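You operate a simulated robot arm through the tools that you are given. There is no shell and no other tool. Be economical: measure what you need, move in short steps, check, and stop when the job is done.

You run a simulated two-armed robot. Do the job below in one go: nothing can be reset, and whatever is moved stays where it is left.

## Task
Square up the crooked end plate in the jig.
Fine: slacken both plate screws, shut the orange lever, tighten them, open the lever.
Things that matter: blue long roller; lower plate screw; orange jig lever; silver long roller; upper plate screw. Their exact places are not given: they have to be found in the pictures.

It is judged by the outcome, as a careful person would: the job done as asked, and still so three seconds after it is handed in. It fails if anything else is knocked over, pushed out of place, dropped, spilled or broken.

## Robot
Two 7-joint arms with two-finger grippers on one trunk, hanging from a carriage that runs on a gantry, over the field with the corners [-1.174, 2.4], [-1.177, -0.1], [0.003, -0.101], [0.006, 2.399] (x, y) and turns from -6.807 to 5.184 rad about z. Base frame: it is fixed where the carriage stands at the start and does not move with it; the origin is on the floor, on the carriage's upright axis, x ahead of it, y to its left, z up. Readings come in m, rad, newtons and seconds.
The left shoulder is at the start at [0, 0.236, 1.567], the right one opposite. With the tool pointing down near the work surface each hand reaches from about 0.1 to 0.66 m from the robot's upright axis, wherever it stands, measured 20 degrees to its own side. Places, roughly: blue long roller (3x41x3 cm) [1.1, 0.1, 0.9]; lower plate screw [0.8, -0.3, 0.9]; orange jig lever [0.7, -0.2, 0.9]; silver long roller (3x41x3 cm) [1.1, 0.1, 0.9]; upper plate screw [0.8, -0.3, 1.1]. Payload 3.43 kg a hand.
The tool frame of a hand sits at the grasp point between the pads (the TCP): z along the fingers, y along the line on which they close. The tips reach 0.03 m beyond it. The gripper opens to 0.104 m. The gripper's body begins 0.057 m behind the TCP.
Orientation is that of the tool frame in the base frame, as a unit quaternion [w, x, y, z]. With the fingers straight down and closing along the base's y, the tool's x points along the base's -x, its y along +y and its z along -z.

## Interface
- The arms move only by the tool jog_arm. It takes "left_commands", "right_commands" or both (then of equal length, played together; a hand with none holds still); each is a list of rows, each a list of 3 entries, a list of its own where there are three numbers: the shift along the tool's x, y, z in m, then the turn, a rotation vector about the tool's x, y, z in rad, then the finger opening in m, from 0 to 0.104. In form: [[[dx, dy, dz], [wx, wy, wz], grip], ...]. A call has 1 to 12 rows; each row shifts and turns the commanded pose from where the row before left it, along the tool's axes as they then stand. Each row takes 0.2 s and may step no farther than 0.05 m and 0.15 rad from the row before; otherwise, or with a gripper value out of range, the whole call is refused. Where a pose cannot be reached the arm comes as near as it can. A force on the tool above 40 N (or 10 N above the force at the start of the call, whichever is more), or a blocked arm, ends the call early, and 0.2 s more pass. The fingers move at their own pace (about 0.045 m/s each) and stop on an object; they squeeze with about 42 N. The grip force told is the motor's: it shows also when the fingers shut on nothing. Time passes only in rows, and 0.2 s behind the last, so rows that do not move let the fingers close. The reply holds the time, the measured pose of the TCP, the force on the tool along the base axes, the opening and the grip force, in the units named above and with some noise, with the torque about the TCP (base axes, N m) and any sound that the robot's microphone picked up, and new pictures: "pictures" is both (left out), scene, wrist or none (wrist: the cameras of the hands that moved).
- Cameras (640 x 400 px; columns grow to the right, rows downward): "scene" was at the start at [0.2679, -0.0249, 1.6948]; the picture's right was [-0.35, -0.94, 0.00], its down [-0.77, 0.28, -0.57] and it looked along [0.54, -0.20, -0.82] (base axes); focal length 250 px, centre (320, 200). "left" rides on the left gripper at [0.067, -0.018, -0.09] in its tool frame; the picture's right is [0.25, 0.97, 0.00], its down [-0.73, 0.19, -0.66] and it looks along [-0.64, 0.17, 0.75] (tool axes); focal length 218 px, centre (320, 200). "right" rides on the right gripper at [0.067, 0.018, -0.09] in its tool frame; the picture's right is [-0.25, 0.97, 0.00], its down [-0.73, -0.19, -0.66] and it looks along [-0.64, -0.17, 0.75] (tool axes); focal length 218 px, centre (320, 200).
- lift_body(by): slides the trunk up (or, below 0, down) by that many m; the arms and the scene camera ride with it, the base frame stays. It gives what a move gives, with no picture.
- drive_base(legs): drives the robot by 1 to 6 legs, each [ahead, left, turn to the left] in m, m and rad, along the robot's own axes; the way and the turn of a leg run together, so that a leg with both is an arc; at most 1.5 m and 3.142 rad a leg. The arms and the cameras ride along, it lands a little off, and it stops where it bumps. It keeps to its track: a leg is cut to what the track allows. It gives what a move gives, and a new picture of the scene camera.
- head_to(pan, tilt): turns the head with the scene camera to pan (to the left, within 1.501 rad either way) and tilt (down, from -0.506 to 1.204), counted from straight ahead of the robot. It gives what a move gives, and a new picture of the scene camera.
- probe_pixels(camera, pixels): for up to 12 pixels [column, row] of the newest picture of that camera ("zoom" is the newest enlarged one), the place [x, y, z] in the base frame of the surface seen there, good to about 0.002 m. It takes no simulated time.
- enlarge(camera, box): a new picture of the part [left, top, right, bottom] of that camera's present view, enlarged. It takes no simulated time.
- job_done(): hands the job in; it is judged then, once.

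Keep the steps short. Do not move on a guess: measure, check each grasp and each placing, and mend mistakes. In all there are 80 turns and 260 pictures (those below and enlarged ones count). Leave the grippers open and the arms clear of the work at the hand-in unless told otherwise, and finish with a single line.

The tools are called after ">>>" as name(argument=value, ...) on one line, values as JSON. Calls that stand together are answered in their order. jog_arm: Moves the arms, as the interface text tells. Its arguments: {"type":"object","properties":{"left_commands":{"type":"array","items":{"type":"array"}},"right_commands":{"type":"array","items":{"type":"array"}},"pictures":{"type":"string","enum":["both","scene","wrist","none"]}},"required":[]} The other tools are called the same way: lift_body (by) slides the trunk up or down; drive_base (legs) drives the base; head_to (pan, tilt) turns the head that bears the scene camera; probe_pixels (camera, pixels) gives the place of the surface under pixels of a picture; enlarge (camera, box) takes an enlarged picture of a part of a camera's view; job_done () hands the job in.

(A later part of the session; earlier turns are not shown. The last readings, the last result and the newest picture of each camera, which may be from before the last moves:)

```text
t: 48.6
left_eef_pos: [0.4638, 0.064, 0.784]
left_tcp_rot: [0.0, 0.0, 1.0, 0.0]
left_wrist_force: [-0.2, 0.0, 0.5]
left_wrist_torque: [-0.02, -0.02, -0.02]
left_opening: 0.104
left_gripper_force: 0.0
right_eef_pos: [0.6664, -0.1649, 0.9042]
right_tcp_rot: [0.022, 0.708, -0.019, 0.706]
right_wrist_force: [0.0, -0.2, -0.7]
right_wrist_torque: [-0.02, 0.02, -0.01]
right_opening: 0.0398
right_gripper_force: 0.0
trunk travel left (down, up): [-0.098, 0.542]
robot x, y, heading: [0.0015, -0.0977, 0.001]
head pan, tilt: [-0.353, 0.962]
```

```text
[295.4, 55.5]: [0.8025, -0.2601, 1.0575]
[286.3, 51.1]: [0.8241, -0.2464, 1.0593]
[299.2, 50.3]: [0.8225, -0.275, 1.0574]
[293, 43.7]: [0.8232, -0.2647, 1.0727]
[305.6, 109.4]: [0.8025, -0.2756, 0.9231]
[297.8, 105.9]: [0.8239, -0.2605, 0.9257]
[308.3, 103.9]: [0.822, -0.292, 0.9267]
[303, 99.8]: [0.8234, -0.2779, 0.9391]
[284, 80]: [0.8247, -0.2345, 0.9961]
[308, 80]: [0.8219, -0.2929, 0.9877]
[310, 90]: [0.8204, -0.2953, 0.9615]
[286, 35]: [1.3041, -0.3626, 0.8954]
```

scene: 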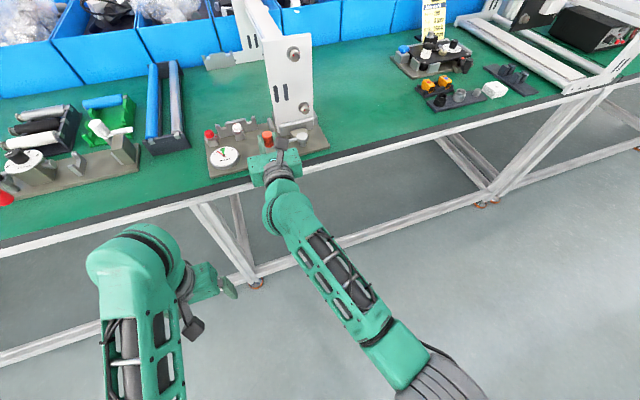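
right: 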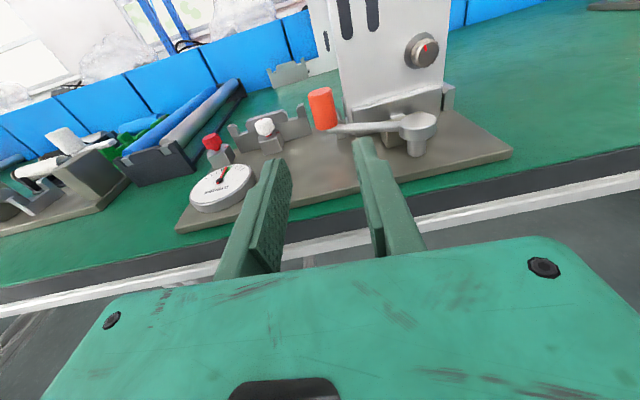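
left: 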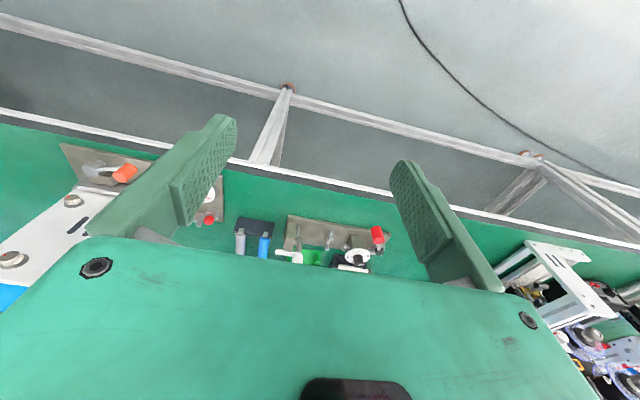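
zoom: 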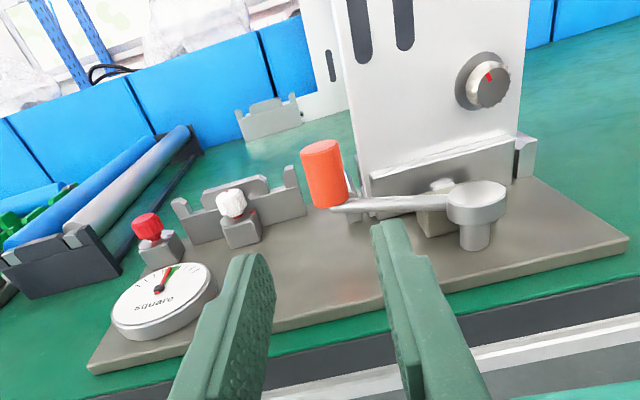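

Lower screw: (0.803, -0.276, 0.9235). Upper: (0.8025, -0.2605, 1.058). I stage before the lower one, rolled −0.2 rad, to leave turning range.

>>> jog_arm(right_commands=[[[0.0063, 0.0343, 0], [0, 0, 0], 0.04], [[0.0063, 0.0343, 0], [0, 0, 0], 0.04], [[0.0063, 0.0343, 0], [0, 0, 0], 0.04], [[0, 0, 0.027], [0, 0, -0.1], 0.04], [[0, 0, 0.027], [0, 0, -0.1], 0.04], [[0, 0, 0], [0, 0, 0], 0.04]], pictures="wrist")

>>> enlarge(camera="right", box=[230, 60, 410, 210])

>>> probe_pixels(camera="zoom", pixels=[[320, 200], [310, 180], [330, 220], [340, 200], [300, 200]])

```text
t: 50.0
left_eef_pos: [0.4629, 0.0654, 0.7863]
left_tcp_rot: [-0.001, -0.001, 1.0, 0.0]
left_wrist_force: [0.2, 0.5, -0.1]
left_wrist_torque: [0.0, -0.01, 0.03]
left_opening: 0.1038
left_gripper_force: 0.1
right_eef_pos: [0.716, -0.2686, 0.9233]
right_tcp_rot: [0.092, 0.706, 0.052, 0.7]
right_wrist_force: [-0.8, -0.6, -0.2]
right_wrist_torque: [0.02, 0.02, 0.02]
right_opening: 0.0401
right_gripper_force: 0.0
trunk travel left (down, up): [-0.098, 0.542]
robot x, y, heading: [-0.0034, -0.0924, -0.001]
head pan, tilt: [-0.353, 0.962]
```

right: 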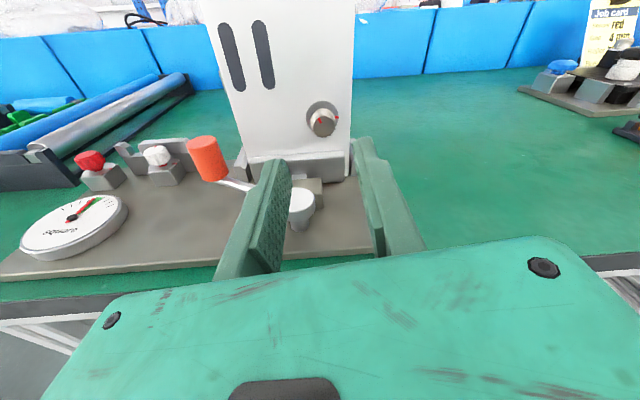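

```text
2.67 times, centred on (320, 135) of right
```

zoom: 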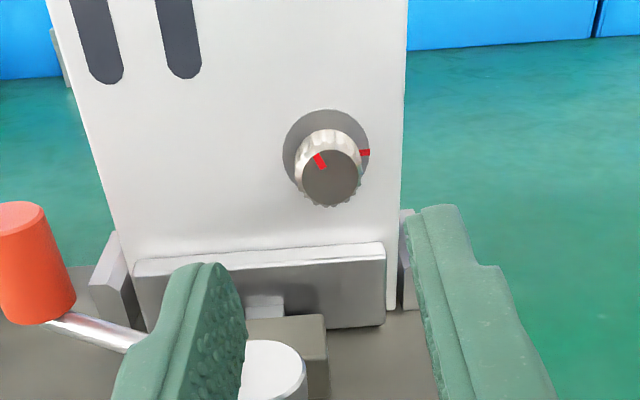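

```text
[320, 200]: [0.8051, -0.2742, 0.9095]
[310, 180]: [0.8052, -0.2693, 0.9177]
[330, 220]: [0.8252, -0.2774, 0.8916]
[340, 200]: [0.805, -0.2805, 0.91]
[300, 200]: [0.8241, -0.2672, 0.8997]
```

>>> probe_pixels(camera="zoom", pixels=[[331, 178], [331, 152], [331, 203], [305, 178], [358, 178], [284, 155], [369, 158], [325, 111]])

```text
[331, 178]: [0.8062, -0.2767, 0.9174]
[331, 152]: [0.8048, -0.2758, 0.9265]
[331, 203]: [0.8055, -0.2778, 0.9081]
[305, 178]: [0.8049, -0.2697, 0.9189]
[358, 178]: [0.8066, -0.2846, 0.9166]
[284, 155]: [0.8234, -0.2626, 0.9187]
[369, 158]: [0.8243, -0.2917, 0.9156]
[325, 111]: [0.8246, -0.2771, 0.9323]
```

From the wrist view, which agreed with the earlier grasp, the screw is at (0.806, -0.2768, 0.9175). I use that: lower 5 mm, advance 6.9 cm, then close.

>>> jog_arm(right_commands=[[[-0.0056, 0.0016, 0], [0, 0, 0], 0.04], [[0, 0, 0.018], [0, 0, 0], 0.04], [[0, 0, 0.018], [0, 0, 0], 0.04], [[0, 0, 0.018], [0, 0, 0], 0.04], [[0, 0, 0.0155], [0, 0, 0], 0.04], [[0, 0, 0], [0, 0, 0], 0.01], [[0, 0, 0], [0, 0, 0], 0.01], [[0, 0, 0], [0, 0, 0], 0.01]], pictures="wrist")

```text
t: 51.8
left_eef_pos: [0.4651, 0.064, 0.7863]
left_tcp_rot: [-0.001, 0.0, 1.0, 0.001]
left_wrist_force: [0.4, 0.2, -0.3]
left_wrist_torque: [-0.01, -0.01, -0.03]
left_opening: 0.1041
left_gripper_force: 0.1
right_eef_pos: [0.7851, -0.2746, 0.9199]
right_tcp_rot: [0.092, 0.705, 0.052, 0.701]
right_wrist_force: [3.1, 1.0, -0.7]
right_wrist_torque: [0.01, -0.07, 0.15]
right_opening: 0.021
right_gripper_force: 42.0
trunk travel left (down, up): [-0.098, 0.542]
robot x, y, heading: [0.0004, -0.0948, -0.002]
head pan, tilt: [-0.353, 0.962]
```

right: 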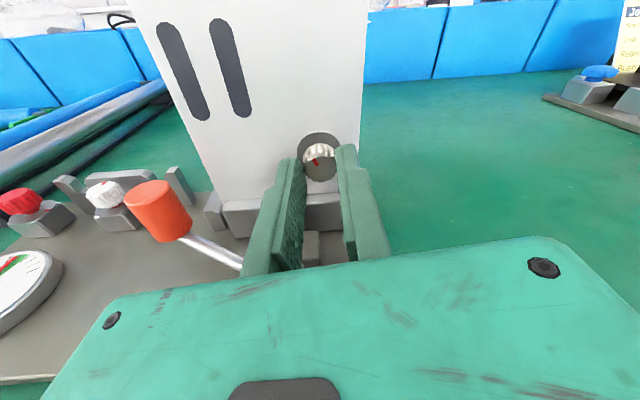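

Held. I turn it clockwise (+) by 1.65 rad first.

>>> jog_arm(right_commands=[[[0, 0, 0], [0, 0, 0.15], 0.01], [[0, 0, 0], [0, 0, 0.15], 0.01], [[0, 0, 0], [0, 0, 0.15], 0.01], [[0, 0, 0], [0, 0, 0.15], 0.01], [[0, 0, 0], [0, 0, 0.15], 0.01], [[0, 0, 0], [0, 0, 0.15], 0.01], [[0, 0, 0], [0, 0, 0.15], 0.01], [[0, 0, 0], [0, 0, 0.15], 0.01], [[0, 0, 0], [0, 0, 0.15], 0.01], [[0, 0, 0], [0, 0, 0.15], 0.01], [[0, 0, 0], [0, 0, 0.15], 0.01]], pictures="wrist")

>>> enlarge(camera="right", box=[250, 90, 390, 200])

```text
t: 54.2
left_eef_pos: [0.4663, 0.0631, 0.7858]
left_tcp_rot: [0.001, -0.001, 1.0, 0.0]
left_wrist_force: [-0.3, 0.1, 0.3]
left_wrist_torque: [0.0, -0.01, -0.02]
left_opening: 0.1039
left_gripper_force: 0.0
right_eef_pos: [0.7864, -0.277, 0.918]
right_tcp_rot: [-0.452, 0.517, -0.485, 0.542]
right_wrist_force: [14.1, -8.9, -5.8]
right_wrist_torque: [-0.09, 0.51, 0.52]
right_opening: 0.0207
right_gripper_force: 41.5
trunk travel left (down, up): [-0.098, 0.542]
robot x, y, heading: [-0.0041, -0.0935, 0.002]
head pan, tilt: [-0.353, 0.962]
```

right: 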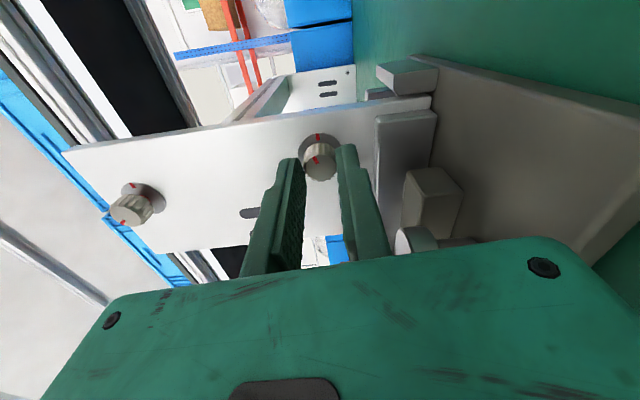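

```text
3.64 times, centred on (320, 145) of right
```

zoom: 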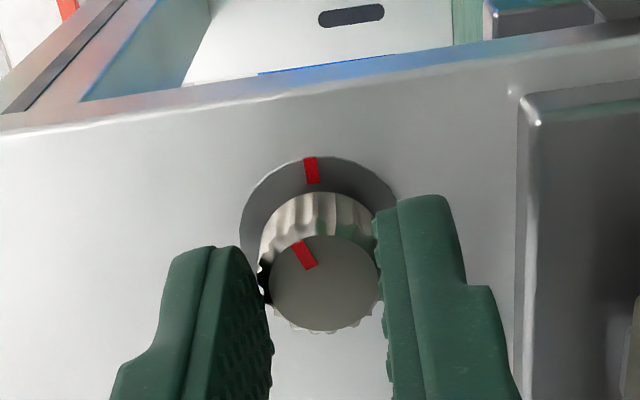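

The marks are about 35° from lining up. I turn on 0.6 rad, easing the 14 N push slightly.

>>> jog_arm(right_commands=[[[0, 0, -0.001], [0, 0, 0.15], 0.01], [[0, 0, 0], [0, 0, 0.15], 0.01], [[0, 0, 0], [0, 0, 0.15], 0.01], [[0, 0, 0], [0, 0, 0.15], 0.01]], pictures="wrist")

>>> enlarge(camera="right", box=[250, 90, 390, 200])

```text
t: 55.2
left_eef_pos: [0.4653, 0.0645, 0.7852]
left_tcp_rot: [0.001, -0.001, 1.0, -0.001]
left_wrist_force: [0.5, -0.1, 0.1]
left_wrist_torque: [0.01, -0.04, 0.02]
left_opening: 0.104
left_gripper_force: 0.1
right_eef_pos: [0.7834, -0.2735, 0.9209]
right_tcp_rot: [0.593, -0.35, 0.614, -0.384]
right_wrist_force: [12.9, -1.7, -14.0]
right_wrist_torque: [-0.19, 0.5, -0.13]
right_opening: 0.0206
right_gripper_force: 42.4
trunk travel left (down, up): [-0.098, 0.542]
robot x, y, heading: [-0.0031, -0.0937, -0.0]
head pan, tilt: [-0.353, 0.962]
```

right: 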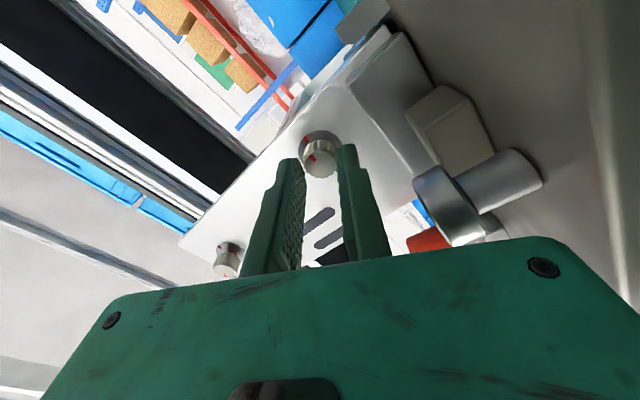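

```text
3.64 times, centred on (320, 145) of right
```

zoom: 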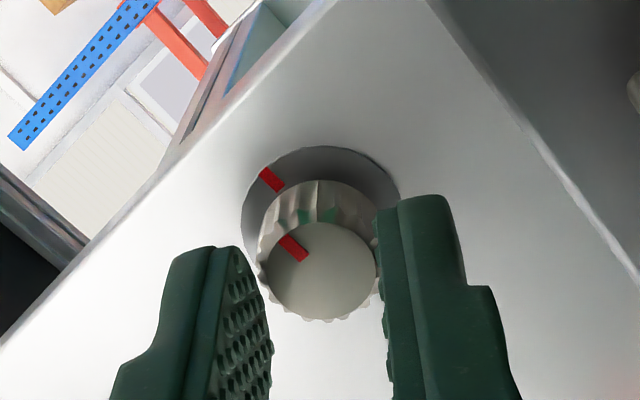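

Nearly lined up. I turn 0.3 rad more to seat it and watch for the torque, easing down 2 mm.

>>> jog_arm(right_commands=[[[0.0009, 0.0018, 0], [0, 0, 0.1], 0.01], [[0, 0, 0], [0, 0, 0.1], 0.01], [[0, 0, 0], [0, 0, 0.1], 0.01]], pictures="wrist")

>>> enlarge(camera="right", box=[250, 90, 390, 200])

```text
t: 56.0
left_eef_pos: [0.4647, 0.0658, 0.7862]
left_tcp_rot: [0.0, 0.0, 1.0, 0.0]
left_wrist_force: [0.1, 0.4, -0.3]
left_wrist_torque: [0.01, 0.02, 0.01]
left_opening: 0.1038
left_gripper_force: 0.0
right_eef_pos: [0.7846, -0.2738, 0.9194]
right_tcp_rot: [0.645, -0.254, 0.659, -0.292]
right_wrist_force: [5.7, 1.9, -6.7]
right_wrist_torque: [-0.26, 0.2, 0.06]
right_opening: 0.0208
right_gripper_force: 42.7
trunk travel left (down, up): [-0.098, 0.542]
robot x, y, heading: [-0.0006, -0.0931, -0.0]
head pan, tilt: [-0.353, 0.962]
```

right: 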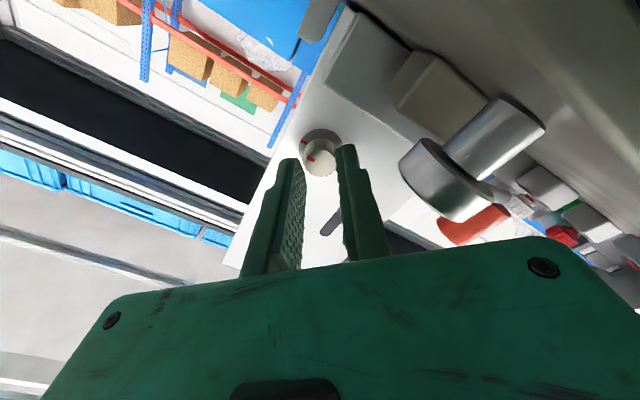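

```text
3.64 times, centred on (320, 145) of right
```

zoom: 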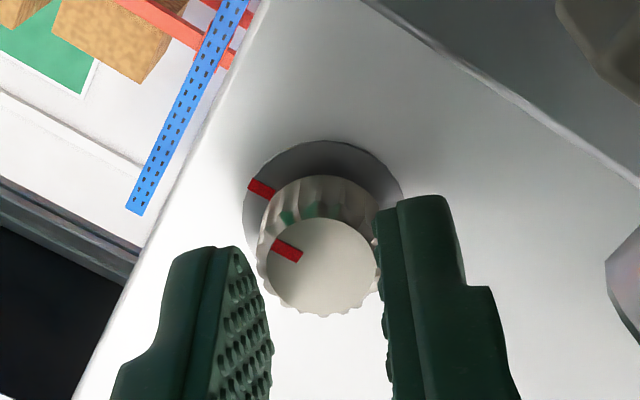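

The marks are lined up and the torque rises (−0.26 N m). One more 0.2 rad to make sure it is seated.

>>> jog_arm(right_commands=[[[0, 0, 0], [0, 0, 0.1], 0.01], [[0, 0, 0], [0, 0, 0.1], 0.01]], pictures="wrist")

>>> enlarge(camera="right", box=[250, 90, 390, 200])

```text
t: 56.6
left_eef_pos: [0.4647, 0.0653, 0.7852]
left_tcp_rot: [0.0, -0.001, 1.0, 0.0]
left_wrist_force: [-0.1, 0.5, -0.4]
left_wrist_torque: [0.02, 0.02, 0.02]
left_opening: 0.104
left_gripper_force: 0.1
right_eef_pos: [0.7843, -0.2733, 0.9201]
right_tcp_rot: [0.67, -0.187, 0.681, -0.226]
right_wrist_force: [6.0, 2.2, -5.2]
right_wrist_torque: [-0.31, 0.17, 0.01]
right_opening: 0.0208
right_gripper_force: 42.1
trunk travel left (down, up): [-0.098, 0.542]
robot x, y, heading: [-0.0003, -0.0947, -0.006]
head pan, tilt: [-0.353, 0.962]
```

right: 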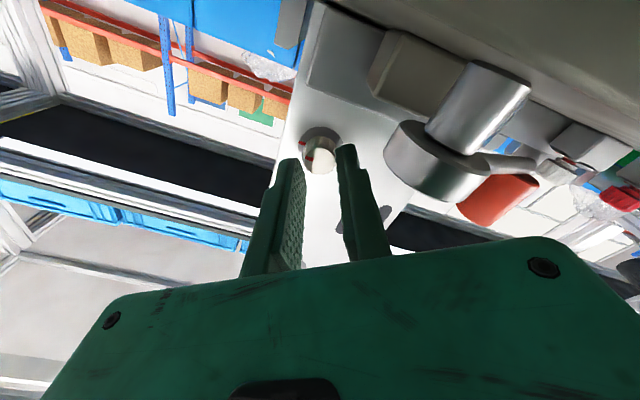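

```text
3.64 times, centred on (320, 145) of right
```

zoom: 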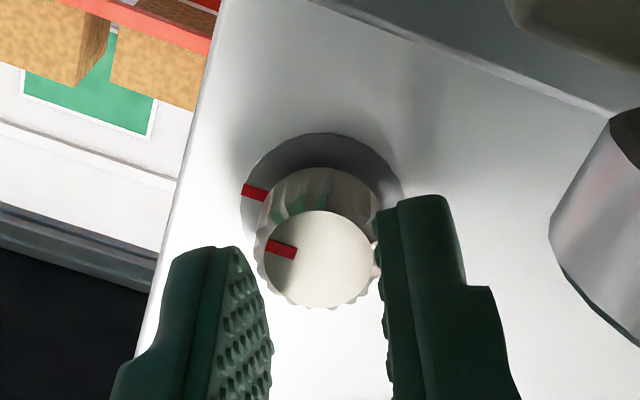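

Torque −0.31 N m with the marks lined up: the lower screw is tight. I release, back off, and rise to the upper screw's height.

>>> jog_arm(right_commands=[[[0, 0, 0], [0, 0, 0], 0.034], [[0, 0, 0], [0, 0, 0], 0.034], [[0, 0, -0.015], [0, 0, 0], 0.034], [[0, 0, -0.025], [0, 0, 0], 0.034], [[0, 0, -0.03], [0, 0, 0], 0.034], [[-0.0299, -0.0159, 0], [0, 0, 0], 0.05], [[-0.0299, -0.0159, 0], [0, 0, 0], 0.05], [[-0.0299, -0.0159, 0], [0, 0, 0], 0.05], [[-0.0299, -0.0159, 0], [0, 0, 0], 0.05]], pictures="none")

>>> jog_arm(right_commands=[[[0, 0, 0], [0, 0, -0.15], 0.05], [[0, 0, 0], [0, 0, -0.15], 0.05], [[0, 0, 0], [0, 0, -0.15], 0.05], [[0, 0, 0], [0, 0, -0.15], 0.05], [[0, 0, 0], [0, 0, -0.15], 0.05], [[0, 0, 0], [0, 0, -0.15], 0.05], [[0, 0, 0], [0, 0, -0.15], 0.05], [[0, 0, 0], [0, 0, -0.15], 0.05], [[0, 0, 0], [0, 0, -0.15], 0.05], [[0, 0, 0], [0, 0, -0.15], 0.05], [[0, 0, 0], [0, 0, -0.15], 0.05], [[0, 0, 0], [0, 0, -0.15], 0.05]], pictures="none")

>>> jog_arm(right_commands=[[[0, 0, 0], [0, 0, -0.15], 0.05], [[0, 0, 0], [0, 0, -0.15], 0.05], [[0, 0, 0], [0, 0, -0.15], 0.05], [[0, 0, 0], [0, 0, -0.1], 0.05], [[0, 0, 0], [0, 0, 0], 0.05]], pictures="both")

>>> enlarge(camera="right", box=[230, 20, 410, 200])

>>> enlarge(camera="scene", box=[200, 80, 330, 180])

```text
t: 58.6
left_eef_pos: [0.4646, 0.0647, 0.7856]
left_tcp_rot: [0.001, 0.0, 1.0, 0.0]
left_wrist_force: [0.3, 0.4, -0.5]
left_wrist_torque: [0.01, 0.02, -0.02]
left_opening: 0.1039
left_gripper_force: 0.0
right_eef_pos: [0.7173, -0.2561, 1.0529]
right_tcp_rot: [0.669, -0.188, 0.682, -0.227]
right_wrist_force: [-0.1, -0.1, -0.4]
right_wrist_torque: [0.0, -0.06, 0.0]
right_opening: 0.0501
right_gripper_force: 0.2
trunk travel left (down, up): [-0.098, 0.542]
robot x, y, heading: [0.0016, -0.0947, -0.005]
head pan, tilt: [-0.353, 0.962]
```

```text
t: 61.2
left_eef_pos: [0.4647, 0.065, 0.7851]
left_tcp_rot: [0.0, 0.001, 1.0, 0.0]
left_wrist_force: [-0.8, -0.6, 0.7]
left_wrist_torque: [0.03, 0.0, -0.01]
left_opening: 0.1037
left_gripper_force: 0.0
right_eef_pos: [0.7147, -0.2567, 1.0522]
right_tcp_rot: [-0.238, 0.652, -0.276, 0.665]
right_wrist_force: [0.5, 0.0, 0.1]
right_wrist_torque: [-0.01, 0.02, -0.01]
right_opening: 0.0498
right_gripper_force: 0.0
trunk travel left (down, up): [-0.098, 0.542]
robot x, y, heading: [-0.0017, -0.0926, -0.001]
head pan, tilt: [-0.353, 0.962]
```

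```text
t: 62.4
left_eef_pos: [0.4643, 0.0641, 0.785]
left_tcp_rot: [0.0, 0.0, 1.0, 0.0]
left_wrist_force: [0.3, -0.9, -0.2]
left_wrist_torque: [0.02, -0.05, 0.04]
left_opening: 0.1042
left_gripper_force: 0.1
right_eef_pos: [0.714, -0.2585, 1.0533]
right_tcp_rot: [-0.049, 0.702, -0.089, 0.705]
right_wrist_force: [-0.4, -0.8, 0.7]
right_wrist_torque: [0.01, 0.02, 0.01]
right_opening: 0.0503
right_gripper_force: 0.0
trunk travel left (down, up): [-0.098, 0.542]
robot x, y, heading: [0.0009, -0.0934, 0.003]
head pan, tilt: [-0.353, 0.962]
```

scene: 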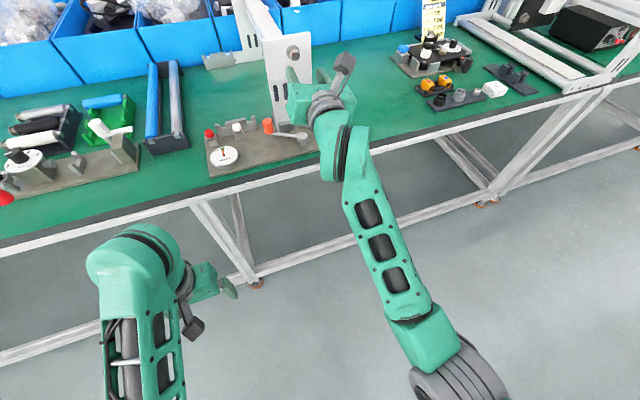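
right: 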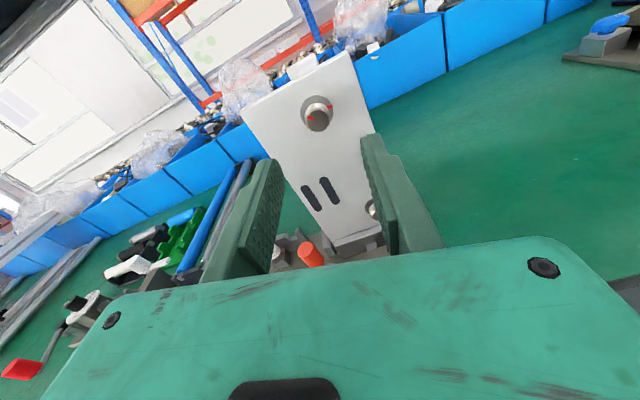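

```text
2.22 times, centred on (320, 110) of right
```

zoom: 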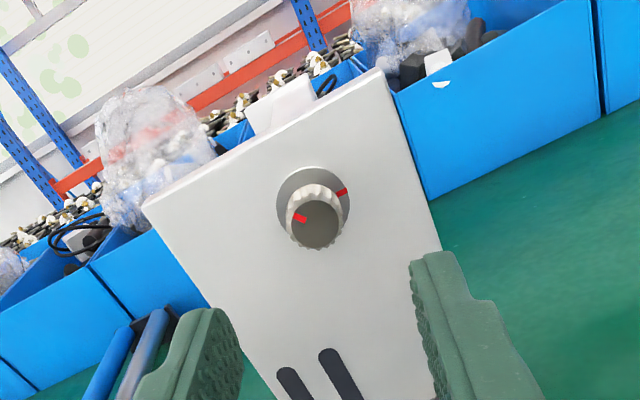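

```text
4.00 times, centred on (265, 130) of scene
```

zoom: 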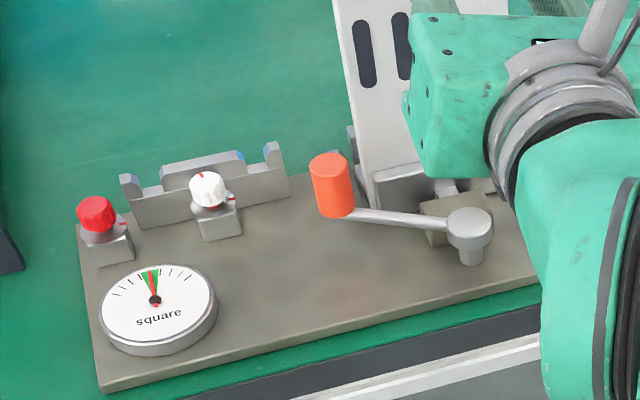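

The needle is still mid-green. I probe the upper screw from the wrist view.

>>> probe_pixels(camera="right", pixels=[[318.6, 120.4], [318.6, 112], [318.6, 129], [309, 120.4], [328, 120.4], [301.5, 110], [332.5, 105], [316.4, 96.5]])

```text
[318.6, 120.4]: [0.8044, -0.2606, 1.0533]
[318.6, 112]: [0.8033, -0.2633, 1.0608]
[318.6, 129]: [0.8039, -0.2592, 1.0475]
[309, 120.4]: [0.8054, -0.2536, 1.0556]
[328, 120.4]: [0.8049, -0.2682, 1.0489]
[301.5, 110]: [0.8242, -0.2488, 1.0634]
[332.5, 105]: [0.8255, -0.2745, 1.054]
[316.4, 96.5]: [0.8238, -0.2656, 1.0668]
```

Upper screw at (0.8045, -0.261, 1.054). I advance 7.1 cm and close.

>>> jog_arm(right_commands=[[[0, -0.0029, 0.018], [0, 0, 0], 0.05], [[0, 0, 0.018], [0, 0, 0], 0.05], [[0, 0, 0.018], [0, 0, 0], 0.05], [[0, 0, 0.016], [0, 0, 0], 0.05], [[0, 0, 0], [0, 0, 0], 0.03], [[0, 0, 0], [0, 0, 0], 0.01], [[0, 0, 0], [0, 0, 0], 0.01], [[0, 0, 0], [0, 0, 0], 0.01]], pictures="wrist")

```text
t: 64.2
left_eef_pos: [0.465, 0.0647, 0.7855]
left_tcp_rot: [0.0, 0.0, 1.0, 0.0]
left_wrist_force: [0.1, 0.2, -0.4]
left_wrist_torque: [-0.01, -0.04, -0.01]
left_opening: 0.1038
left_gripper_force: 0.1
right_eef_pos: [0.7844, -0.2585, 1.0528]
right_tcp_rot: [-0.049, 0.702, -0.09, 0.705]
right_wrist_force: [0.8, -2.0, 0.3]
right_wrist_torque: [-0.01, -0.03, 0.06]
right_opening: 0.0207
right_gripper_force: 41.8
trunk travel left (down, up): [-0.098, 0.542]
robot x, y, heading: [0.0006, -0.0936, 0.003]
head pan, tilt: [-0.353, 0.962]
```

right: 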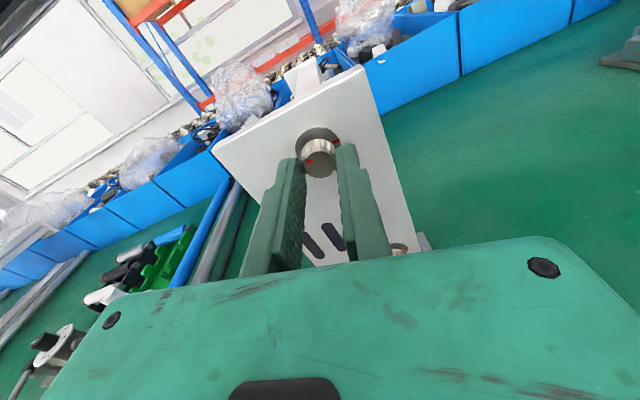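

Held. I turn it clockwise by 1.8 rad, then check.

>>> jog_arm(right_commands=[[[0, 0, 0], [0, 0, 0.15], 0.01], [[0, 0, 0], [0, 0, 0.15], 0.01], [[0, 0, 0], [0, 0, 0.15], 0.01], [[0, 0, 0], [0, 0, 0.15], 0.01], [[0, 0, 0], [0, 0, 0.15], 0.01], [[0, 0, 0], [0, 0, 0.15], 0.01], [[0, 0, 0], [0, 0, 0.15], 0.01], [[0, 0, 0], [0, 0, 0.15], 0.01], [[0, 0, 0], [0, 0, 0.15], 0.01], [[0, 0, 0], [0, 0, 0.15], 0.01], [[0, 0, 0], [0, 0, 0.15], 0.01], [[0, 0, 0], [0, 0, 0.15], 0.01]], pictures="wrist")

>>> enlarge(camera="right", box=[250, 90, 390, 200])

```text
t: 66.8
left_eef_pos: [0.4648, 0.0644, 0.7861]
left_tcp_rot: [0.001, 0.0, 1.0, 0.001]
left_wrist_force: [-0.7, 0.3, 0.3]
left_wrist_torque: [-0.01, 0.0, 0.0]
left_opening: 0.1039
left_gripper_force: 0.1
right_eef_pos: [0.7849, -0.2572, 1.0542]
right_tcp_rot: [0.584, -0.365, 0.606, -0.399]
right_wrist_force: [5.8, 2.2, -0.6]
right_wrist_torque: [-0.01, 0.29, -0.34]
right_opening: 0.0207
right_gripper_force: 42.0
trunk travel left (down, up): [-0.098, 0.542]
robot x, y, heading: [0.0028, -0.095, -0.003]
head pan, tilt: [-0.353, 0.962]
```

right: 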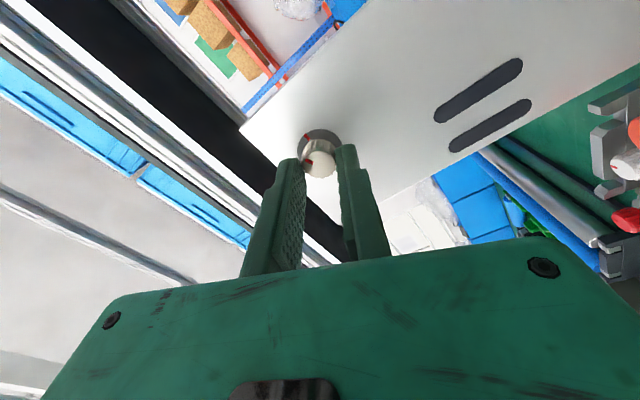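

```text
3.64 times, centred on (320, 145) of right
```

zoom: 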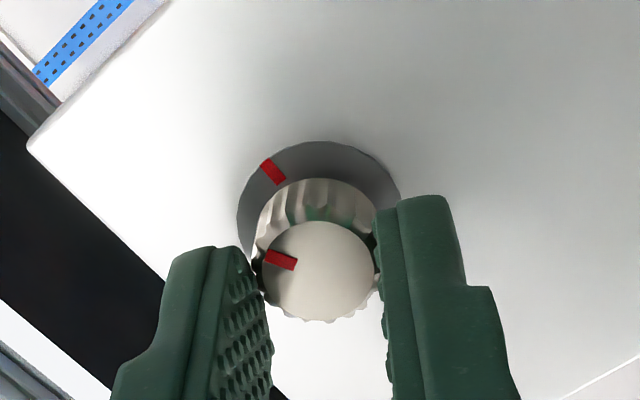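

About 30° remains. I turn 0.6 rad more.

>>> jog_arm(right_commands=[[[0, 0, 0], [0, 0, 0.15], 0.01], [[0, 0, 0], [0, 0, 0.15], 0.01], [[0, 0, 0], [0, 0, 0.15], 0.01], [[0, 0, 0], [0, 0, 0.15], 0.01]], pictures="wrist")

>>> enlarge(camera="right", box=[250, 90, 390, 200])

```text
t: 67.8
left_eef_pos: [0.4664, 0.0649, 0.7859]
left_tcp_rot: [0.002, 0.0, 1.0, 0.0]
left_wrist_force: [0.2, -0.1, 0.2]
left_wrist_torque: [0.0, -0.03, 0.01]
left_opening: 0.1039
left_gripper_force: 0.1
right_eef_pos: [0.7856, -0.2589, 1.0543]
right_tcp_rot: [0.675, -0.171, 0.686, -0.209]
right_wrist_force: [5.5, -0.2, 0.9]
right_wrist_torque: [-0.41, 0.03, 0.02]
right_opening: 0.021
right_gripper_force: 42.4
trunk travel left (down, up): [-0.098, 0.542]
robot x, y, heading: [0.0004, -0.0921, -0.001]
head pan, tilt: [-0.353, 0.962]
```

right: 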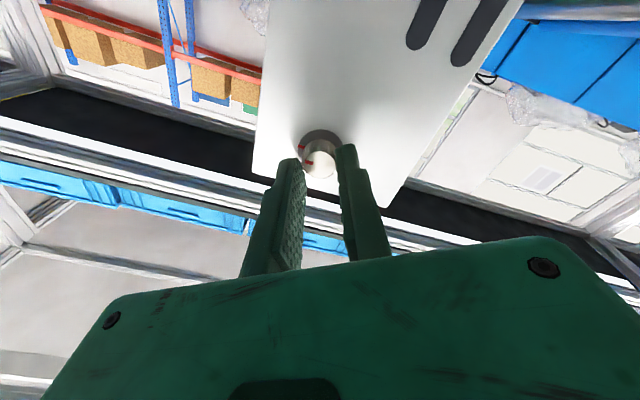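

```text
3.64 times, centred on (320, 145) of right
```

zoom: 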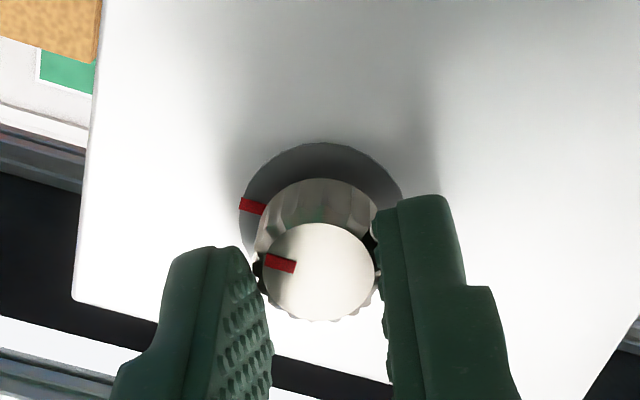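

Lined up with torque −0.41 N m. One last 0.15 rad, then I release and back off.

>>> jog_arm(right_commands=[[[0, 0, 0], [0, 0, 0.08], 0.01], [[0, 0, 0], [0, 0, 0.07], 0.01]], pictures="none")

>>> jog_arm(right_commands=[[[0, 0, 0], [0, 0, 0], 0.05], [[0, 0, 0], [0, 0, 0], 0.05], [[0, 0, 0], [0, 0, 0], 0.05], [[0, 0, -0.015], [0, 0, 0], 0.05], [[0, 0, -0.025], [0, 0, 0], 0.05], [[0, 0, -0.03], [0, 0, 0], 0.05], [[0, 0, -0.03], [0, 0, 0], 0.05], [[0, 0, -0.02], [0, 0, 0], 0.05]], pictures="both")

>>> enlarge(camera="right", box=[180, 40, 420, 220])

>>> enlarge(camera="scene", box=[200, 30, 330, 180])

```text
t: 68.4
left_eef_pos: [0.4646, 0.0624, 0.7857]
left_tcp_rot: [0.001, 0.0, 1.0, 0.0]
left_wrist_force: [-0.1, -0.4, 0.2]
left_wrist_torque: [0.02, 0.03, 0.01]
left_opening: 0.1041
left_gripper_force: 0.0
right_eef_pos: [0.7857, -0.2593, 1.0539]
right_tcp_rot: [0.689, -0.118, 0.697, -0.158]
right_wrist_force: [5.0, -2.1, 1.3]
right_wrist_torque: [-0.34, 0.07, 0.02]
right_opening: 0.0208
right_gripper_force: 42.4
trunk travel left (down, up): [-0.098, 0.542]
robot x, y, heading: [0.0002, -0.0929, 0.002]
head pan, tilt: [-0.353, 0.962]
```

```text
t: 70.2
left_eef_pos: [0.464, 0.0645, 0.7845]
left_tcp_rot: [0.001, 0.0, 1.0, 0.0]
left_wrist_force: [0.4, 0.2, -0.3]
left_wrist_torque: [0.0, -0.01, 0.0]
left_opening: 0.1038
left_gripper_force: 0.1
right_eef_pos: [0.6662, -0.25, 1.0551]
right_tcp_rot: [0.689, -0.119, 0.698, -0.158]
right_wrist_force: [0.5, -0.3, 0.5]
right_wrist_torque: [0.0, 0.0, -0.02]
right_opening: 0.05
right_gripper_force: 0.1
trunk travel left (down, up): [-0.098, 0.542]
robot x, y, heading: [0.0023, -0.092, 0.002]
head pan, tilt: [-0.353, 0.962]
```

scene: 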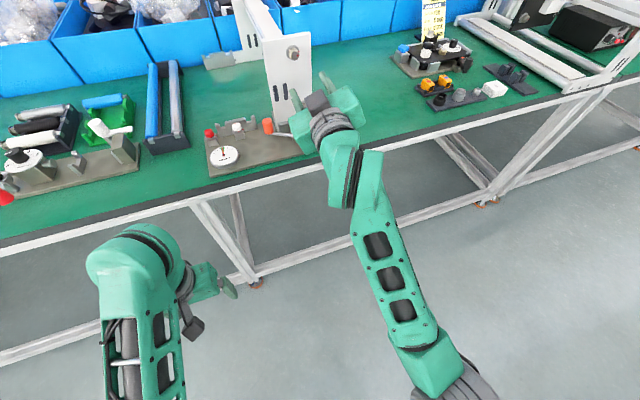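
right: 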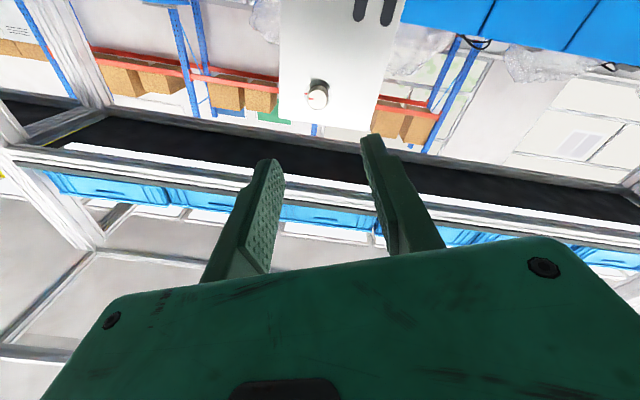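

```text
2.22 times, centred on (300, 130) of right
```

zoom: 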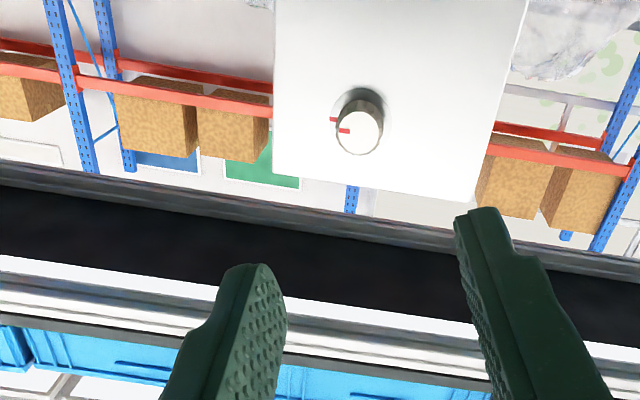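

```text
2.67 times, centred on (265, 105) of scene
```

zoom: 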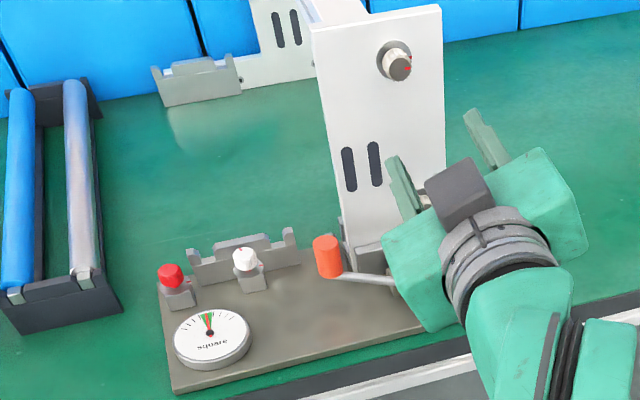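

Both screws are tight and the dial is green. Now to open the lever: I roll the hand back to camera-up (−2.75 rad) in free space.

>>> jog_arm(right_commands=[[[0, 0, 0], [0, 0, -0.15], 0.04], [[0, 0, 0], [0, 0, -0.15], 0.04], [[0, 0, 0], [0, 0, -0.15], 0.04], [[0, 0, 0], [0, 0, -0.15], 0.04], [[0, 0, 0], [0, 0, -0.15], 0.04], [[0, 0, 0], [0, 0, -0.15], 0.04], [[0, 0, 0], [0, 0, -0.15], 0.04], [[0, 0, 0], [0, 0, -0.15], 0.04], [[0, 0, 0], [0, 0, -0.15], 0.04], [[0, 0, 0], [0, 0, -0.15], 0.04], [[0, 0, 0], [0, 0, -0.15], 0.04], [[0, 0, 0], [0, 0, -0.15], 0.04]], pictures="none")

>>> jog_arm(right_commands=[[[0, 0, 0], [0, 0, -0.15], 0.04], [[0, 0, 0], [0, 0, -0.15], 0.04], [[0, 0, 0], [0, 0, -0.15], 0.04], [[0, 0, 0], [0, 0, -0.15], 0.04], [[0, 0, 0], [0, 0, -0.15], 0.04], [[0, 0, 0], [0, 0, -0.15], 0.04], [[0, 0, 0], [0, 0, -0.05], 0.04]], pictures="none")

```text
t: 72.8
left_eef_pos: [0.4644, 0.064, 0.7845]
left_tcp_rot: [0.0, 0.0, 1.0, 0.001]
left_wrist_force: [0.2, -0.4, -0.1]
left_wrist_torque: [0.0, 0.0, -0.03]
left_opening: 0.104
left_gripper_force: 0.0
right_eef_pos: [0.6637, -0.2516, 1.0535]
right_tcp_rot: [-0.303, 0.621, -0.34, 0.638]
right_wrist_force: [-0.5, 0.0, 0.3]
right_wrist_torque: [-0.02, -0.01, 0.01]
right_opening: 0.04
right_gripper_force: 0.1
trunk travel left (down, up): [-0.098, 0.542]
robot x, y, heading: [-0.0003, -0.0932, -0.003]
head pan, tilt: [-0.353, 0.962]
```

```text
t: 74.4
left_eef_pos: [0.4636, 0.0638, 0.7857]
left_tcp_rot: [0.0, 0.001, 1.0, -0.001]
left_wrist_force: [-0.2, -0.1, -0.6]
left_wrist_torque: [0.0, -0.05, -0.01]
left_opening: 0.1041
left_gripper_force: 0.1
right_eef_pos: [0.6655, -0.2513, 1.0537]
right_tcp_rot: [0.022, 0.707, -0.019, 0.706]
right_wrist_force: [0.5, 0.0, 0.0]
right_wrist_torque: [-0.02, 0.0, -0.01]
right_opening: 0.0401
right_gripper_force: 0.0
trunk travel left (down, up): [-0.098, 0.542]
robot x, y, heading: [0.0006, -0.096, -0.0]
head pan, tilt: [-0.353, 0.962]
```

Now move down-left to in front of the orange knob at (0.70, -0.168, 0.903).

>>> jog_arm(right_commands=[[[-0.0377, -0.0213, 0], [0, 0, 0], 0.04], [[-0.0377, -0.0213, 0], [0, 0, 0], 0.04], [[-0.0377, -0.0213, 0], [0, 0, 0], 0.04], [[-0.0377, -0.0213, 0], [0, 0, 0], 0.04], [[0, 0, 0.0296], [0, 0, 0], 0.04], [[0, 0, 0], [0, 0, 0], 0.04]], pictures="both")

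>>> probe_pixels(camera="right", pixels=[[315, 105], [320, 110], [320, 130]])

>>> enlarge(camera="right", box=[120, 0, 520, 250])

```text
t: 75.8
left_eef_pos: [0.4632, 0.0633, 0.7849]
left_tcp_rot: [0.0, -0.001, 1.0, 0.0]
left_wrist_force: [-0.5, -0.1, 0.6]
left_wrist_torque: [-0.01, -0.01, -0.03]
left_opening: 0.1036
left_gripper_force: 0.1
right_eef_pos: [0.6983, -0.167, 0.9009]
right_tcp_rot: [0.022, 0.708, -0.02, 0.706]
right_wrist_force: [-0.1, 1.3, 0.5]
right_wrist_torque: [0.03, 0.0, -0.03]
right_opening: 0.0397
right_gripper_force: 0.1
trunk travel left (down, up): [-0.098, 0.542]
robot x, y, heading: [-0.0004, -0.0928, 0.001]
head pan, tilt: [-0.353, 0.962]
```

scene: 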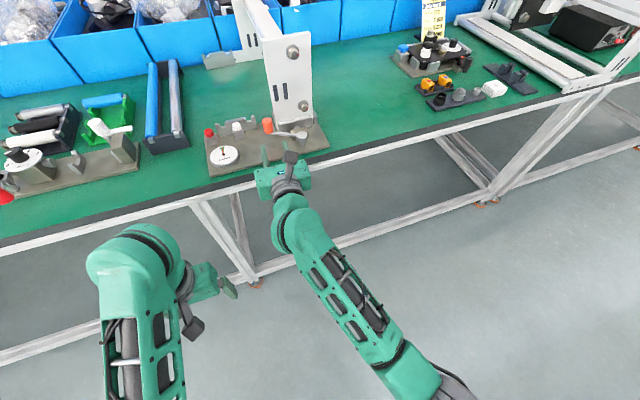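
right: 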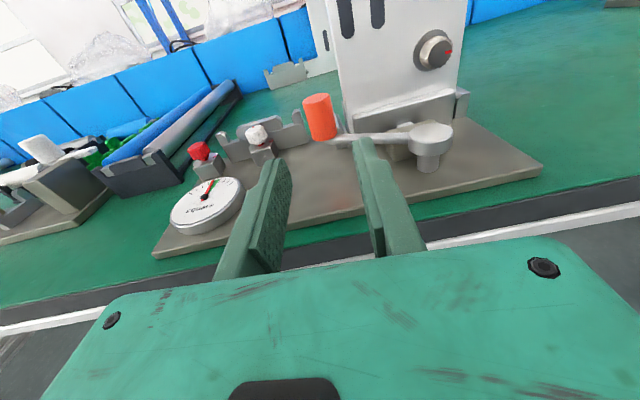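

```text
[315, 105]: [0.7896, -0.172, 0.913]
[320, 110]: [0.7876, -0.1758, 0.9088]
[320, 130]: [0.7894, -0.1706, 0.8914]
```

```text
1.60 times, centred on (320, 125) of right
```

zoom: 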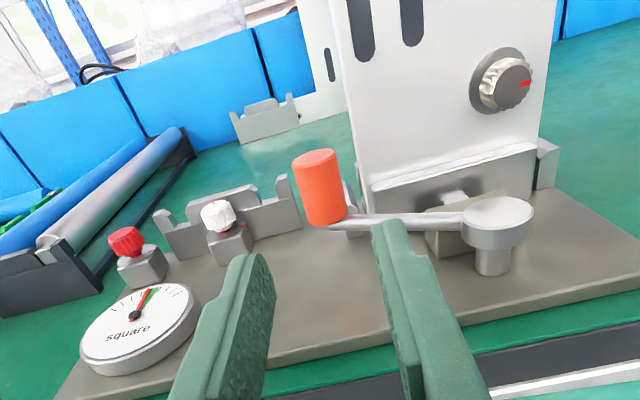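

Advance 8.1 cm, raise 3 mm, and close on the lever knob.

>>> jog_arm(right_commands=[[[0.003, 0, 0.02], [0, 0, 0], 0.04], [[0, 0, 0.02], [0, 0, 0], 0.04], [[0, 0, 0.02], [0, 0, 0], 0.04], [[0, 0, 0.02], [0, 0, 0], 0.04], [[0, 0, 0], [0, 0, 0], 0.01], [[0, 0, 0], [0, 0, 0], 0.01], [[0, 0, 0], [0, 0, 0], 0.01]], pictures="wrist")

```text
t: 77.4
left_eef_pos: [0.464, 0.064, 0.7847]
left_tcp_rot: [0.0, 0.0, 1.0, 0.001]
left_wrist_force: [-0.2, 0.4, -0.8]
left_wrist_torque: [-0.01, 0.04, 0.01]
left_opening: 0.1043
left_gripper_force: 0.0
right_eef_pos: [0.7794, -0.1727, 0.907]
right_tcp_rot: [0.021, 0.707, -0.02, 0.707]
right_wrist_force: [2.0, 1.5, 1.4]
right_wrist_torque: [0.11, 0.01, -0.03]
right_opening: 0.023
right_gripper_force: 45.1
trunk travel left (down, up): [-0.098, 0.542]
robot x, y, heading: [-0.0038, -0.0935, -0.001]
head pan, tilt: [-0.353, 0.962]
```

right: 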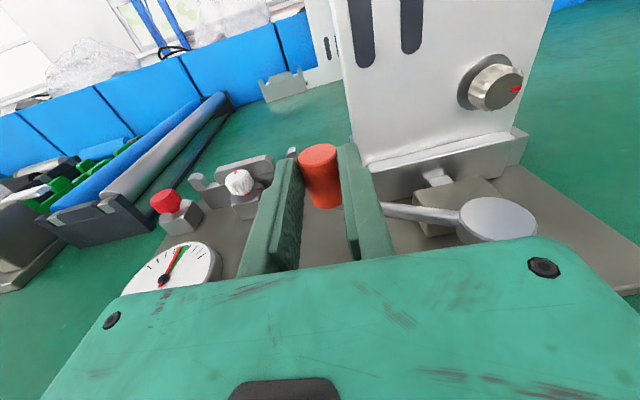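

Held. I swing it back along the arc, first half (24°).

>>> jog_arm(right_commands=[[[0, -0.002, -0.0057], [0, 0, 0], 0.01], [[0, -0.0021, -0.0057], [0, 0, 0], 0.01], [[0, -0.0013, -0.006], [0, 0, 0], 0.01], [[0, -0.0012, -0.006], [0, 0, 0], 0.01], [[0, -0.0004, -0.0061], [0, 0, 0], 0.01], [[0, -0.0004, -0.0061], [0, 0, 0], 0.01]], pictures="wrist")

```text
t: 78.8
left_eef_pos: [0.4653, 0.0665, 0.7853]
left_tcp_rot: [0.001, 0.0, 1.0, 0.001]
left_wrist_force: [0.0, 0.1, -0.4]
left_wrist_torque: [-0.01, 0.01, -0.03]
left_opening: 0.1038
left_gripper_force: 0.0
right_eef_pos: [0.7438, -0.1616, 0.9063]
right_tcp_rot: [0.021, 0.706, -0.02, 0.707]
right_wrist_force: [2.9, 7.0, 3.1]
right_wrist_torque: [0.46, -0.23, 0.32]
right_opening: 0.023
right_gripper_force: 45.2
trunk travel left (down, up): [-0.098, 0.542]
robot x, y, heading: [0.0002, -0.0916, -0.002]
head pan, tilt: [-0.353, 0.962]
```

right: 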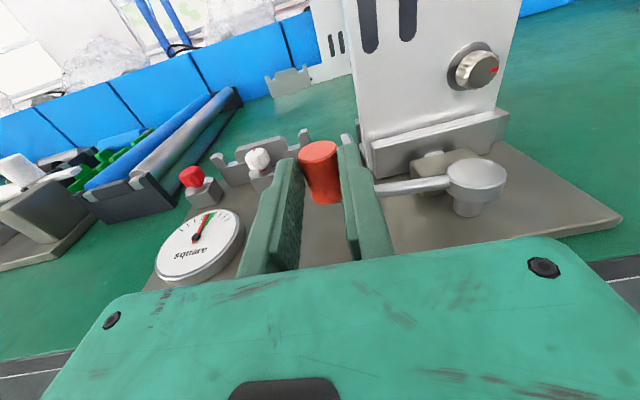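

The needle stays green as the lever opens. I swing the second half.

>>> jog_arm(right_commands=[[[0, 0.0004, -0.0061], [0, 0, 0], 0.01], [[0, 0.0005, -0.0061], [0, 0, 0], 0.01], [[0, 0.0013, -0.006], [0, 0, 0], 0.01], [[0, 0.0013, -0.006], [0, 0, 0], 0.01], [[0, 0.0021, -0.0057], [0, 0, 0], 0.01], [[0, 0.0022, -0.0057], [0, 0, 0], 0.01]], pictures="wrist")

```text
t: 80.2
left_eef_pos: [0.4631, 0.0703, 0.7858]
left_tcp_rot: [0.0, -0.001, 1.0, 0.002]
left_wrist_force: [1.0, -0.4, -0.1]
left_wrist_torque: [0.0, 0.03, 0.01]
left_opening: 0.1039
left_gripper_force: 0.0
right_eef_pos: [0.7079, -0.1625, 0.9061]
right_tcp_rot: [0.018, 0.707, -0.02, 0.707]
right_wrist_force: [-5.7, 24.5, 6.5]
right_wrist_torque: [-0.03, 0.11, 0.78]
right_opening: 0.0209
right_gripper_force: 44.8
trunk travel left (down, up): [-0.098, 0.542]
robot x, y, heading: [-0.0015, -0.0886, 0.004]
head pan, tilt: [-0.353, 0.962]
```

right: 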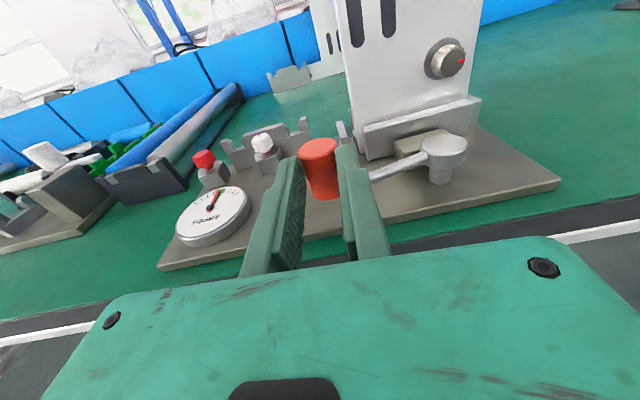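

The lever is about at its stop. I release and back off to check its position against the start (0.725, -0.170).

>>> jog_arm(right_commands=[[[0, 0, 0], [0, 0, 0], 0.05], [[0, 0, 0], [0, 0, 0], 0.05], [[0, 0, 0], [0, 0, 0], 0.05], [[0, 0, -0.02], [0, 0, 0], 0.05], [[0, 0, -0.03], [0, 0, 0], 0.05], [[0, 0, -0.03], [0, 0, 0], 0.05], [[0, 0, -0.02], [0, 0, 0], 0.05]], pictures="both")

>>> enlarge(camera="scene", box=[200, 30, 330, 180])

>>> enlarge(camera="right", box=[120, 0, 520, 250])

```text
t: 81.8
left_eef_pos: [0.4633, 0.0645, 0.7853]
left_tcp_rot: [0.001, 0.0, 1.0, 0.0]
left_wrist_force: [-1.0, 0.3, -0.4]
left_wrist_torque: [-0.01, -0.03, 0.01]
left_opening: 0.1045
left_gripper_force: 0.2
right_eef_pos: [0.607, -0.1636, 0.9066]
right_tcp_rot: [0.022, 0.707, -0.02, 0.706]
right_wrist_force: [0.4, 0.2, -0.4]
right_wrist_torque: [0.0, 0.0, 0.0]
right_opening: 0.05
right_gripper_force: 0.1
trunk travel left (down, up): [-0.098, 0.542]
robot x, y, heading: [0.001, -0.0944, -0.001]
head pan, tilt: [-0.353, 0.962]
```

scene: 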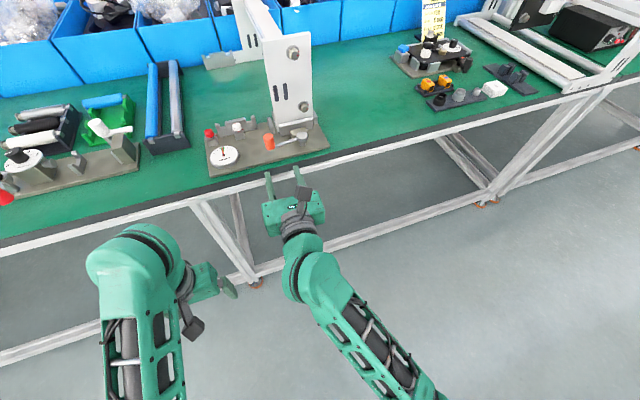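
right: 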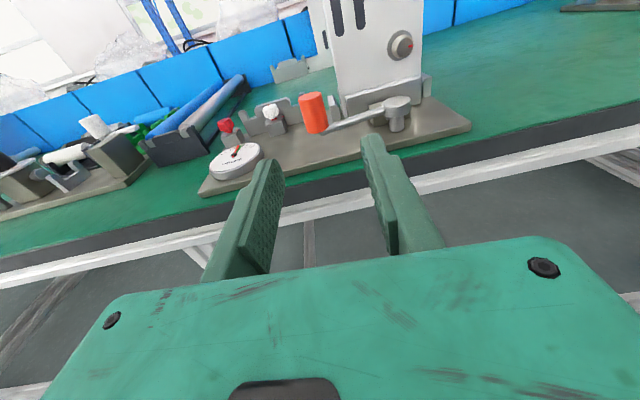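

```text
2.67 times, centred on (265, 105) of scene
```

zoom: 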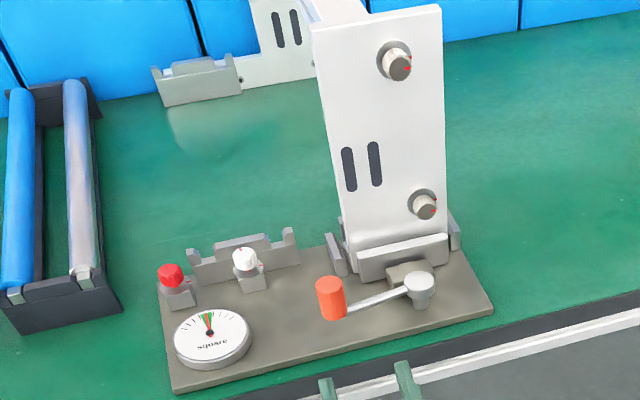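

```text
1.60 times, centred on (320, 125) of right
```

zoom: 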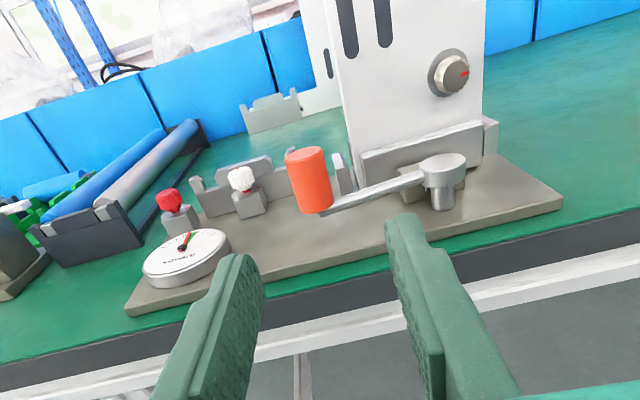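

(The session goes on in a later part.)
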